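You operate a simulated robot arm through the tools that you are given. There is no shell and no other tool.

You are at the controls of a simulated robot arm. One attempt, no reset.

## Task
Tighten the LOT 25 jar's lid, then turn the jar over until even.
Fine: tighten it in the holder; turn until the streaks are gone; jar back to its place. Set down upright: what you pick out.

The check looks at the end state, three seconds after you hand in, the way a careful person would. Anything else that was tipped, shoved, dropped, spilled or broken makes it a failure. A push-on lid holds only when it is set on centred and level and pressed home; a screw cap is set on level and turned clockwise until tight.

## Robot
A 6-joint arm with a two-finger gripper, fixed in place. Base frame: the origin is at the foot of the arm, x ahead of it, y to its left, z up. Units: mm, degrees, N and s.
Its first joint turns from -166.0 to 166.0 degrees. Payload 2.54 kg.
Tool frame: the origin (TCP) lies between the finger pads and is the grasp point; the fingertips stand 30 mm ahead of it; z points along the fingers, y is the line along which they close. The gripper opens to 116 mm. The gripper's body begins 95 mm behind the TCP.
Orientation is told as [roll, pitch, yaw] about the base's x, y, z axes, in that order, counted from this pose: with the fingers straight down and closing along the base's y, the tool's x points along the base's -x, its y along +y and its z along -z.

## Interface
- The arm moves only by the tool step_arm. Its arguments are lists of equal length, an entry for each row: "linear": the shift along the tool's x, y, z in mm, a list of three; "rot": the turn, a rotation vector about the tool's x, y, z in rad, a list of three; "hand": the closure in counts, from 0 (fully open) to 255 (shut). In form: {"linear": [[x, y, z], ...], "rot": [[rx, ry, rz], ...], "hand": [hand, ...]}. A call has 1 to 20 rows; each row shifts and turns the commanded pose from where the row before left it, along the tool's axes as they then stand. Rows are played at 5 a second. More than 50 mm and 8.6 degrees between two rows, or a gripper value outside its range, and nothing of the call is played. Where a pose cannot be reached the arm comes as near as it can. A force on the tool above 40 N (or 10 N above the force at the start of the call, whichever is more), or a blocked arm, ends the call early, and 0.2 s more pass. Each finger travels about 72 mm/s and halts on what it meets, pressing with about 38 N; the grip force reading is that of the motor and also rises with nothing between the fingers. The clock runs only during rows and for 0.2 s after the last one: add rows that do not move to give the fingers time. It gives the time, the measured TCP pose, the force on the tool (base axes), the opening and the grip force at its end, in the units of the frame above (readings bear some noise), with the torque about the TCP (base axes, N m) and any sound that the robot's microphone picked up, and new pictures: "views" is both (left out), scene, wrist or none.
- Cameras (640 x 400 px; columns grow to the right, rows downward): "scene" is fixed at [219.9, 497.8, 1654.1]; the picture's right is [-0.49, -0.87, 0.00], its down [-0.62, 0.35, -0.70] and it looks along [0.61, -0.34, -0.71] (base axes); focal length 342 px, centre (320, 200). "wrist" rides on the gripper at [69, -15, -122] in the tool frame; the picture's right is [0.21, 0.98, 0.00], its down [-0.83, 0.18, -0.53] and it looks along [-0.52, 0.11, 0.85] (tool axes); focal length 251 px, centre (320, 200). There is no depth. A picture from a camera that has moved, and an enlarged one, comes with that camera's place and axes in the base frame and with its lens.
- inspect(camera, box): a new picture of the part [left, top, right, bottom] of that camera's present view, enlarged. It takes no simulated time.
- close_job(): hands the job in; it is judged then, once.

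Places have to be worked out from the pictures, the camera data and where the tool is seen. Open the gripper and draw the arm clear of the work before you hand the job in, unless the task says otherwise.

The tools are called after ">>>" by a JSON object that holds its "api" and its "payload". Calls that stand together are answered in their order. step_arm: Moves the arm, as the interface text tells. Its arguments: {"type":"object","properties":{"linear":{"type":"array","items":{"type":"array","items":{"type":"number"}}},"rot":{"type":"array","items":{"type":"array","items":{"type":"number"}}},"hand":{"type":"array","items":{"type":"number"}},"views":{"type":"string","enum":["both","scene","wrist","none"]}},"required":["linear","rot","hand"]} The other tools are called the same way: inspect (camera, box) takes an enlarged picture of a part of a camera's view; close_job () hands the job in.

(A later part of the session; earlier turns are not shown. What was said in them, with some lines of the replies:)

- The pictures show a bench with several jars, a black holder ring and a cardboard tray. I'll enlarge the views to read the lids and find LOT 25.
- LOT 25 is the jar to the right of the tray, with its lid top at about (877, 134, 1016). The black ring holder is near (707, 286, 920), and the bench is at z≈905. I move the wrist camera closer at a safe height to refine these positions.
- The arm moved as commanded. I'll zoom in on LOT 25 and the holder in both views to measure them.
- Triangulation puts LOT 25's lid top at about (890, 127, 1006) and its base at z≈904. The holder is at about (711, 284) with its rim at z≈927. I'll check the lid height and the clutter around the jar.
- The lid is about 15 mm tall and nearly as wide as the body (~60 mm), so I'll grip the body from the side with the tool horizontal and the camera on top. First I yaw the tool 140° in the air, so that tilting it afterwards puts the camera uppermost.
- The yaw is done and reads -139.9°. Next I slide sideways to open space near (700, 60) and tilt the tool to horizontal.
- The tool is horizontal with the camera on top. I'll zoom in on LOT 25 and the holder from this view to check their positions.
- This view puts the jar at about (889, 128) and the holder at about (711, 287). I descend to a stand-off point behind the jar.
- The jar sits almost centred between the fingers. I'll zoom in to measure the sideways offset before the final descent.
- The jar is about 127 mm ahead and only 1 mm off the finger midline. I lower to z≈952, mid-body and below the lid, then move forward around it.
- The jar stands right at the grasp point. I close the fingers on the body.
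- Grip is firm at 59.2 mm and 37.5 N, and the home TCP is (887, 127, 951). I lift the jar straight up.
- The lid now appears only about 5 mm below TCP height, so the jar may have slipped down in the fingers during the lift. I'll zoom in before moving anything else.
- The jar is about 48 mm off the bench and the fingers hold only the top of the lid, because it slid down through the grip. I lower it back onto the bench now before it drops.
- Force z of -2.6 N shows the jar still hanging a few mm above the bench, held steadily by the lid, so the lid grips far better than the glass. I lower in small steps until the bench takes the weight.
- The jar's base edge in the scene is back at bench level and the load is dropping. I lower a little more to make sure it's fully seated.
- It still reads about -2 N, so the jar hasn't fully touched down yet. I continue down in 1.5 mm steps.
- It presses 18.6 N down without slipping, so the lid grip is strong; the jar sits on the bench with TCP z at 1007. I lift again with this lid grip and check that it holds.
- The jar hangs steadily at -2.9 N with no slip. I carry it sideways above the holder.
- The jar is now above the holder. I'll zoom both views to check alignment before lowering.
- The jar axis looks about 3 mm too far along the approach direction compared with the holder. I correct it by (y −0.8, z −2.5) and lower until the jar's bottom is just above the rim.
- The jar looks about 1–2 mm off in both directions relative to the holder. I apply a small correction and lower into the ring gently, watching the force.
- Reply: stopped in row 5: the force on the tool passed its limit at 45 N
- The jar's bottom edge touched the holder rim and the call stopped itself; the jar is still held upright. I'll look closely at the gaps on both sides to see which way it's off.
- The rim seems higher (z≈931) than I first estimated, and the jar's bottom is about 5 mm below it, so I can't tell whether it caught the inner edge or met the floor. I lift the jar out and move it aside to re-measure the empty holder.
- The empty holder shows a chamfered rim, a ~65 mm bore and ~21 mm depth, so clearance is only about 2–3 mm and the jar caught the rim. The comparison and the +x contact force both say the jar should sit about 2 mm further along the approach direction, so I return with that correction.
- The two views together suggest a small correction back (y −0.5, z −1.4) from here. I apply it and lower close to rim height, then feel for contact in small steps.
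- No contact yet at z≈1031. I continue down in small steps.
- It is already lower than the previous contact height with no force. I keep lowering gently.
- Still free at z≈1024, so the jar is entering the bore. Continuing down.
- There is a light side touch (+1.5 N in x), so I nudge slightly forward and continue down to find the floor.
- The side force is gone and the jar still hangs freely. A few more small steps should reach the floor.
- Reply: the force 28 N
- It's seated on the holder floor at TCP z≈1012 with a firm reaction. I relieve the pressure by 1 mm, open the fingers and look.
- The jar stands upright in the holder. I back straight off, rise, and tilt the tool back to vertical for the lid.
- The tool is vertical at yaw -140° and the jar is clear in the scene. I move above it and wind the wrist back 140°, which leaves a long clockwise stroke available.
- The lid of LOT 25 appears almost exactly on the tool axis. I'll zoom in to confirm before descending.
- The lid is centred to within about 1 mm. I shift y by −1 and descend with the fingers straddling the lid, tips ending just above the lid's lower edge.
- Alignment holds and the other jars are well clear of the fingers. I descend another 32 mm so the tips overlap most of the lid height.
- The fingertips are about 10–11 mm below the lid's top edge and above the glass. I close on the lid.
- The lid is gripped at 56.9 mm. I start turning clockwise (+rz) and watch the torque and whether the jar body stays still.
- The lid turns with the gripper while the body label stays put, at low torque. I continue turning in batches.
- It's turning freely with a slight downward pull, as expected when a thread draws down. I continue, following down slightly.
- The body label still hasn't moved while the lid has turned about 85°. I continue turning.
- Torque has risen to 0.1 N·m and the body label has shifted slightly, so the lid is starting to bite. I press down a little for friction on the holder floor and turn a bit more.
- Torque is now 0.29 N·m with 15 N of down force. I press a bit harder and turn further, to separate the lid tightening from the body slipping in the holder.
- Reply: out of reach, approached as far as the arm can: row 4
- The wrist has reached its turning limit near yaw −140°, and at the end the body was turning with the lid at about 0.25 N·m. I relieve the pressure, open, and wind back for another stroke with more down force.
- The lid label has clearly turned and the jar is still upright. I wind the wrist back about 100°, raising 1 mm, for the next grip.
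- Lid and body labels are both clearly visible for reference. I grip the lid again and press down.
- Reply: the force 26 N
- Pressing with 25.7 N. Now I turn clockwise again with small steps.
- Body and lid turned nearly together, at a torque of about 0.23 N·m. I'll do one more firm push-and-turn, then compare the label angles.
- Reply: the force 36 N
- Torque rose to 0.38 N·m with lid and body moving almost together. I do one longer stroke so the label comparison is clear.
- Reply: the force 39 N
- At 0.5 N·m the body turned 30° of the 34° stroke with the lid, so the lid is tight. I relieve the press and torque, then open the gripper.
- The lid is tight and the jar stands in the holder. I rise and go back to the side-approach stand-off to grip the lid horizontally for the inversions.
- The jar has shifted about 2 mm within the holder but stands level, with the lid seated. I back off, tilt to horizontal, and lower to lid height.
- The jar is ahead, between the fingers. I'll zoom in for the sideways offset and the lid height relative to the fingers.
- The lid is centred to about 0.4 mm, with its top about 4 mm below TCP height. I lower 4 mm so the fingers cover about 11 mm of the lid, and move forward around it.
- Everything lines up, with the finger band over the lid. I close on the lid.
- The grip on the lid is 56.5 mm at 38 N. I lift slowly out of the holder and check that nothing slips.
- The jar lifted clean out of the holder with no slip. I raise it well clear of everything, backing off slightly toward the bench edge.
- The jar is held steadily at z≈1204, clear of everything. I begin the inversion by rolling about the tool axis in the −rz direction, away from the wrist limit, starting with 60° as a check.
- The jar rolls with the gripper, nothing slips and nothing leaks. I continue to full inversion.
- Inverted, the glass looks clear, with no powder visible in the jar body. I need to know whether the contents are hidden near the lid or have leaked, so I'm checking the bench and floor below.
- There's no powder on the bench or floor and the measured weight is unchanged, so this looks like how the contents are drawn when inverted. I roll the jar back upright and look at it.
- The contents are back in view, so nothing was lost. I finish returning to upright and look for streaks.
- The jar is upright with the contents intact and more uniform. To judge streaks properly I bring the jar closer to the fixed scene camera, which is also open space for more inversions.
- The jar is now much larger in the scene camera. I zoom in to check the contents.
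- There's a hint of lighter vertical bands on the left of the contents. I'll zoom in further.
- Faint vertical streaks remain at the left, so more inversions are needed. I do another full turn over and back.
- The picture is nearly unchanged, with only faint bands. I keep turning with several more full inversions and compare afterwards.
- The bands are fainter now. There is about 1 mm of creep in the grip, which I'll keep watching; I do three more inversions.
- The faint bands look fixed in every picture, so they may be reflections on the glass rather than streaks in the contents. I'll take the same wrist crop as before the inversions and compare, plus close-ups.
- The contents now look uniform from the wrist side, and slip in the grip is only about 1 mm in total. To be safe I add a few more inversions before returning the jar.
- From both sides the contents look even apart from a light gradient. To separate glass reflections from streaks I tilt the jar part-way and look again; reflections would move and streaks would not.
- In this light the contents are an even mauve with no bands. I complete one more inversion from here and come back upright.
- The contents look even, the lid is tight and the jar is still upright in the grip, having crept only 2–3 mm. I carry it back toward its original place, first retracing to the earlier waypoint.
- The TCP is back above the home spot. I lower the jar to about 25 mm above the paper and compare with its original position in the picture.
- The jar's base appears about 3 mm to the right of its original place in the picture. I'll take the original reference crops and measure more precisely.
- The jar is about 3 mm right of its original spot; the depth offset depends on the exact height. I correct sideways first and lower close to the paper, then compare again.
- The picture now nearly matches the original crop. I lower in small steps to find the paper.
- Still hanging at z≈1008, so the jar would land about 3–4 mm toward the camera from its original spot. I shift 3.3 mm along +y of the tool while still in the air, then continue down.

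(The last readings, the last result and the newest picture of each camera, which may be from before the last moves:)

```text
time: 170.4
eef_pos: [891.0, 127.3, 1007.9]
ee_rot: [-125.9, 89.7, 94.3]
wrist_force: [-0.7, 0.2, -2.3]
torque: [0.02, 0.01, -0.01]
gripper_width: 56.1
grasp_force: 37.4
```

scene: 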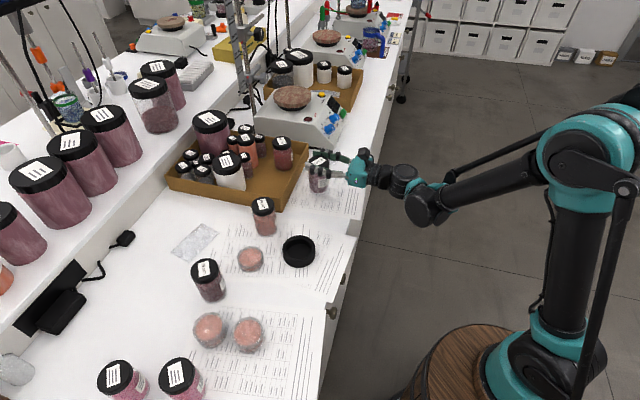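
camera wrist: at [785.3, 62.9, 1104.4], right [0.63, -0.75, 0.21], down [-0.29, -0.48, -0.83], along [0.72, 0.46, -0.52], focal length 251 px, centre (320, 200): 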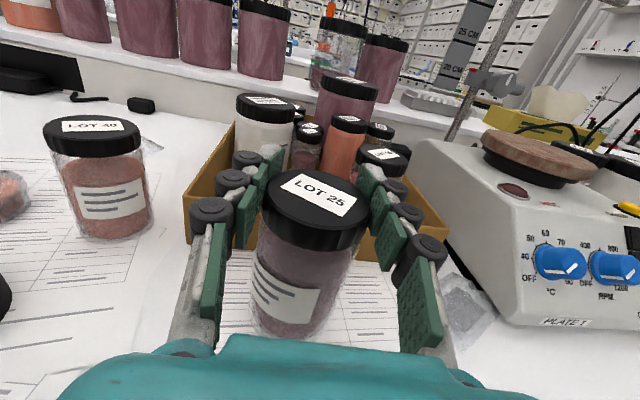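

No contact yet. I continue down in small steps.

>>> {"api": "step_arm", "payload": {"linear": [[-0.8, 0, 0], [0, 0, 0]], "rot": [[0, 0, 0], [0, 0, 0]], "hand": [255, 255], "views": "none"}}

>>> {"api": "step_arm", "payload": {"linear": [[-0.8, 0, 0], [0, 0, 0]], "rot": [[0, 0, 0], [0, 0, 0]], "hand": [255, 255], "views": "none"}}

>>> {"api": "inspect", "payload": {"camera": "scene", "box": [300, 165, 335, 200]}}

```text
time: 171.0
eef_pos: [890.6, 129.7, 1004.7]
ee_rot: [-128.1, 89.8, 92.0]
wrist_force: [-0.5, -1.2, 0.1]
torque: [-0.15, -0.02, -0.01]
gripper_width: 56.4
grasp_force: 38.0
```

```text
time: 171.6
eef_pos: [891.0, 128.9, 1005.9]
ee_rot: [-128.2, 89.8, 91.9]
wrist_force: [-0.3, 0.6, 3.2]
torque: [-0.12, -0.01, 0.0]
gripper_width: 56.7
grasp_force: 38.0
```

```text
11.43 times, centred on (318, 182) of scene
camera zoom: at [219.9, 497.8, 1654.1], right [-0.49, -0.87, 0.0], down [-0.62, 0.35, -0.7], along [0.61, -0.34, -0.71], focal length 3907 px, centre (349, 400)
```

zoom: 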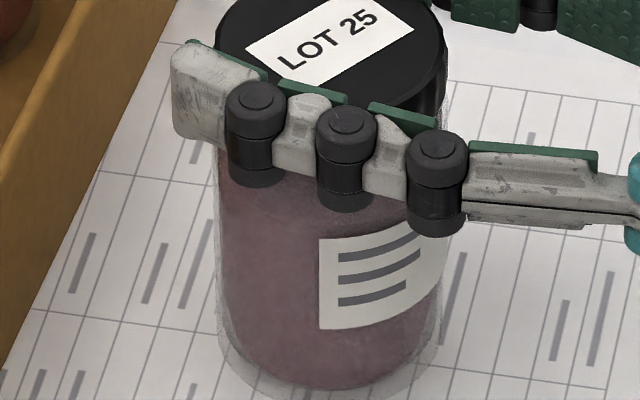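

First contact reads +3 N with a small torque, so one edge of the base touches first; the position is within about 2–3 mm of the original. I press slightly to let the base settle flat.

>>> {"api": "step_arm", "payload": {"linear": [[-0.6, 0, 0], [0, 0, 0]], "rot": [[0, 0, 0], [0, 0, 0]], "hand": [255, 255], "views": "none"}}

>>> {"api": "step_arm", "payload": {"linear": [[-0.5, 0, 0], [0, 0, 0]], "rot": [[0, 0, 0], [0, 0, 0]], "hand": [255, 255], "views": "none"}}

```text
time: 172.2
eef_pos: [890.2, 129.6, 1005.5]
ee_rot: [-137.7, 89.7, 82.2]
wrist_force: [5.9, 1.2, 32.8]
torque: [-0.38, -0.16, 0.02]
gripper_width: 56.3
grasp_force: 37.4
```

```text
time: 172.8
eef_pos: [889.9, 129.2, 1004.4]
ee_rot: [-132.0, 89.6, 88.3]
wrist_force: [-0.2, 0.7, 20.5]
torque: [-0.31, 0.24, 0.04]
gripper_width: 56.5
grasp_force: 37.9
stopped in row 2: the force on the tool passed its limit at 44 N (the readings are from after the stop); the commanded pose is now the measured one
```

The jar is firmly seated on the paper. I relieve the pressure and open the fingers.

>>> {"api": "step_arm", "payload": {"linear": [[0.6, 0, 0], [0, 0, 0], [0, 0, 0], [0, 0, 0], [0, 0, 0]], "rot": [[0, 0, 0], [0, 0, 0], [0, 0, 0], [0, 0, 0], [0, 0, 0]], "hand": [255, 170, 100, 50, 50], "views": "both"}}

>>> {"api": "inspect", "payload": {"camera": "scene", "box": [290, 150, 350, 210]}}

```text
time: 174.0
eef_pos: [891.7, 129.8, 1004.2]
ee_rot: [-125.7, 89.6, 94.4]
wrist_force: [-0.4, -0.4, 0.3]
torque: [0.03, -0.01, 0.03]
gripper_width: 93.3
grasp_force: 0.1
camera wrist: at [789.2, 63.8, 1075.0], right [0.63, -0.75, 0.21], down [-0.29, -0.48, -0.83], along [0.72, 0.46, -0.52], focal length 251 px, centre (320, 200)
```

scene: 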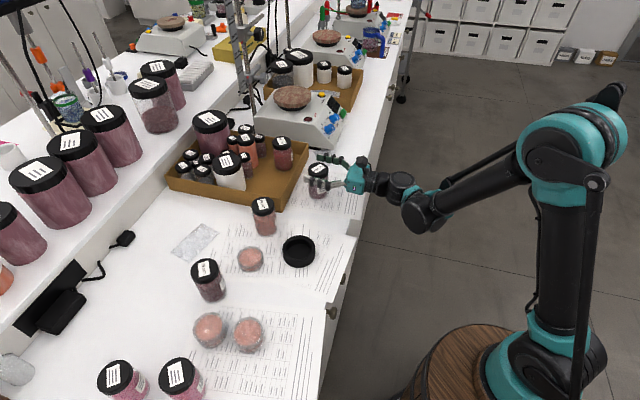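
wrist: 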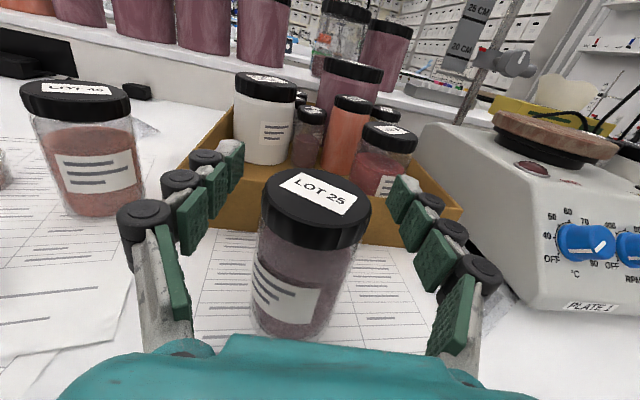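

```text
6.67 times, centred on (320, 180) of scene
camera zoom: at [219.9, 497.8, 1654.1], right [-0.49, -0.87, 0.0], down [-0.62, 0.35, -0.7], along [0.61, -0.34, -0.71], focal length 2279 px, centre (320, 333)
```

zoom: 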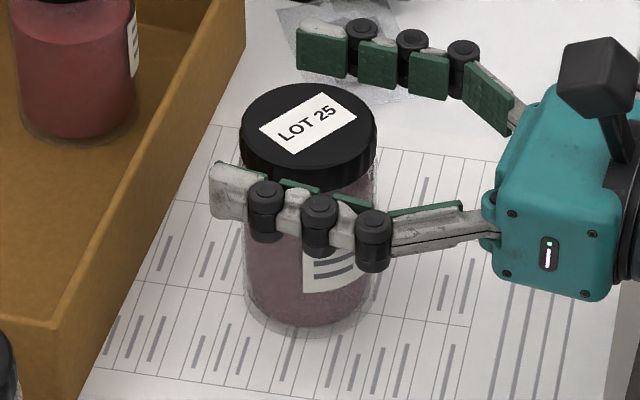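

The jar stands upright within about 3 mm of where it started. I retreat straight back, then rise.

>>> {"api": "step_arm", "payload": {"linear": [[0, 0, -10], [0, 0, -20], [0, 0, -30], [0, 0, -35], [0, 0, -35], [40, 0, 0], [40, 0, 0], [40, 0, 0], [40, 0, 0], [0, 0, 0]], "rot": [[0, 0, 0], [0, 0, 0], [0, 0, 0], [0, 0, 0], [0, 0, 0], [0, 0, 0], [0, 0, 0], [0, 0, 0], [0, 0, 0], [0, 0, 0]], "hand": [50, 50, 50, 50, 50, 50, 50, 30, 0, 0], "views": "both"}}

>>> {"api": "inspect", "payload": {"camera": "scene", "box": [290, 150, 350, 210]}}

>>> {"api": "inspect", "payload": {"camera": "scene", "box": [300, 165, 335, 200]}}

>>> {"api": "inspect", "payload": {"camera": "scene", "box": [160, 160, 360, 285]}}

```text
time: 176.2
eef_pos: [789.9, 45.5, 1163.7]
ee_rot: [-126.0, 89.6, 94.1]
wrist_force: [0.4, -0.2, 0.1]
torque: [0.0, 0.0, 0.0]
gripper_width: 115.7
grasp_force: 0.1
camera wrist: at [686.1, -20.9, 1234.9], right [0.63, -0.75, 0.21], down [-0.29, -0.48, -0.83], along [0.72, 0.46, -0.52], focal length 251 px, centre (320, 200)
```

scene: 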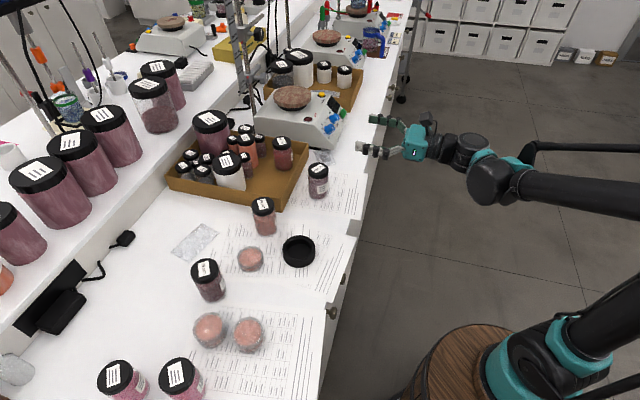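
wrist: 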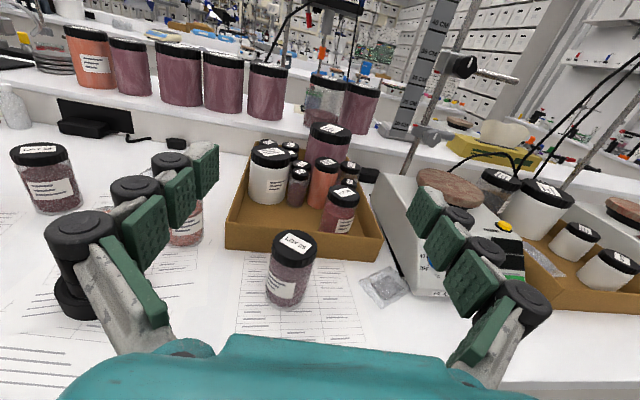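

```text
6.67 times, centred on (320, 180) of scene
camera zoom: at [219.9, 497.8, 1654.1], right [-0.49, -0.87, 0.0], down [-0.62, 0.35, -0.7], along [0.61, -0.34, -0.71], focal length 2279 px, centre (320, 333)
```

zoom: 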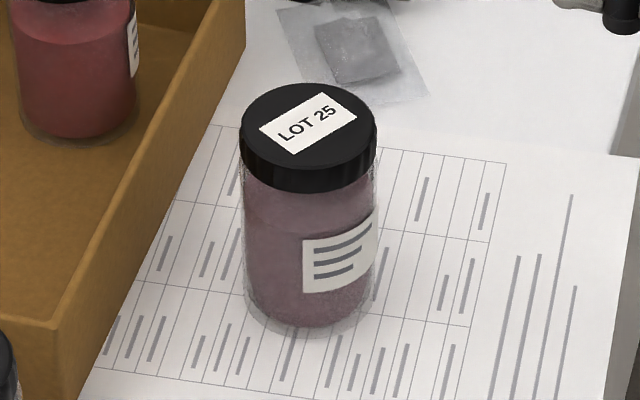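

```text
11.43 times, centred on (318, 182) of scene
camera zoom: at [219.9, 497.8, 1654.1], right [-0.49, -0.87, 0.0], down [-0.62, 0.35, -0.7], along [0.61, -0.34, -0.71], focal length 3907 px, centre (349, 400)
```

zoom: 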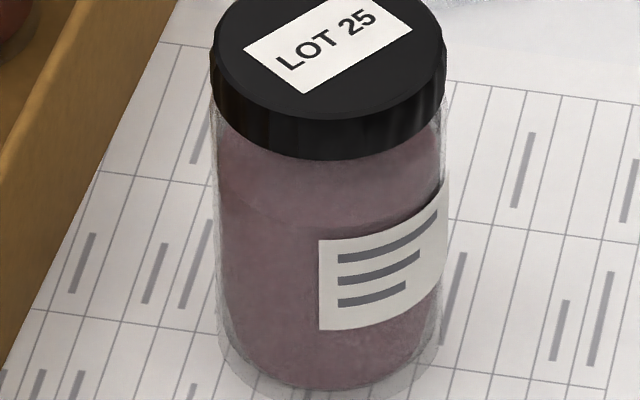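

```text
3.20 times, centred on (260, 222) of scene
camera zoom: at [219.9, 497.8, 1654.1], right [-0.49, -0.87, 0.0], down [-0.62, 0.35, -0.7], along [0.61, -0.34, -0.71], focal length 1094 px, centre (512, 128)
```

zoom: 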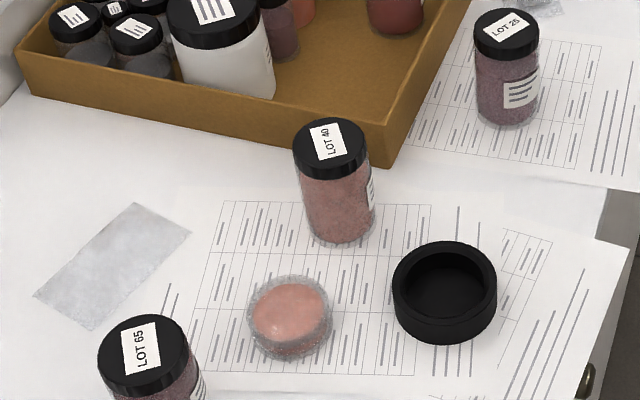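

LOT 25 stands upright at its place with the lid seated and even colour; the holder and neighbouring jars are unmoved. I take one last close look from the wrist side for streaks.

>>> {"api": "inspect", "payload": {"camera": "wrist", "box": [250, 220, 330, 315]}}

>>> {"api": "inspect", "payload": {"camera": "scene", "box": [308, 172, 330, 200]}}

```text
4.21 times, centred on (290, 268) of wrist
camera zoom: at [686.1, -20.9, 1234.9], right [0.63, -0.75, 0.21], down [-0.29, -0.48, -0.83], along [0.72, 0.46, -0.52], focal length 1059 px, centre (446, -84)
```

zoom: 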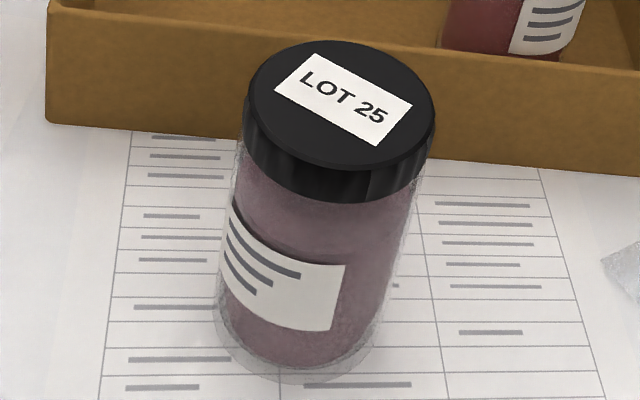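

```text
14.29 times, centred on (319, 186) of scene
camera zoom: at [219.9, 497.8, 1654.1], right [-0.49, -0.87, 0.0], down [-0.62, 0.35, -0.7], along [0.61, -0.34, -0.71], focal length 4884 px, centre (334, 400)
```

zoom: 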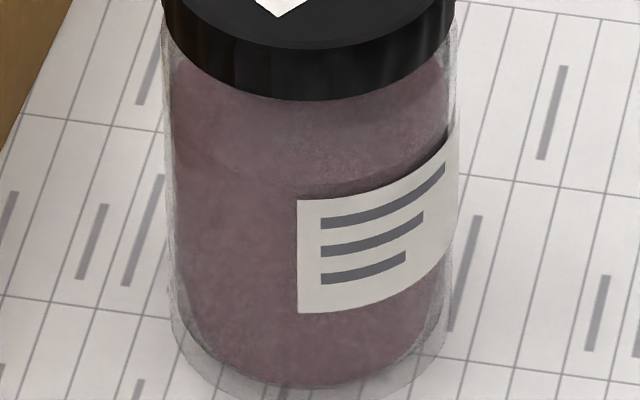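

The contents are uniform with no streaks from either side. I draw the arm further back from the bench before handing in.

>>> {"api": "step_arm", "payload": {"linear": [[0, 0, -30], [0, 0, -40], [0, 0, -30], [0, 0, 0], [0, 0, 0]], "rot": [[0, 0, 0], [0, 0, 0], [0, 0, 0], [0, 0, 0], [0, 0, 0]], "hand": [0, 0, 0, 0, 0], "views": "scene"}}

```text
time: 177.4
eef_pos: [715.0, -20.3, 1163.9]
ee_rot: [-125.9, 89.8, 94.2]
wrist_force: [0.6, -0.6, -0.9]
torque: [-0.03, 0.01, 0.01]
gripper_width: 116.1
grasp_force: 0.1
```

scene: 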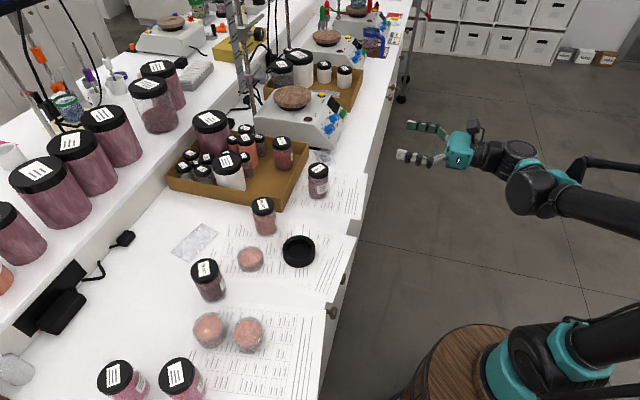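

The arm is clear with the gripper open. LOT 25 stands upright in its place with the lid tight and the contents even, and nothing else was disturbed, so I hand the job in.

>>> {"api": "close_job", "payload": {}}

```text
The job is handed in.
```

I've handed the job in: the LOT 25 jar's lid is tight, its contents look even, and the jar is back upright in its place.

- **Lid:** I tightened it clockwise in the holder until the lid and jar body turned together, at about 0.5 N·m. It did not leak when the jar was upside down.
- **Mixing:** I turned the jar over eight times. In the last close-ups, from both cameras, I saw no streaks. They were faint to begin with, so this is a judgement from the pictures.
- **Position:** The jar stands about 3 mm from where it started.
- **Surroundings:** The holder, the neighbouring jars and the tray look unmoved, and I saw nothing spilled. The gripper is open and the arm is clear of the bench.

**Slip on first lift:** The jar slid down through the fingers when I first gripped it by the glass, but it stayed upright and I set it straight back down. After that I held it only by the lid.
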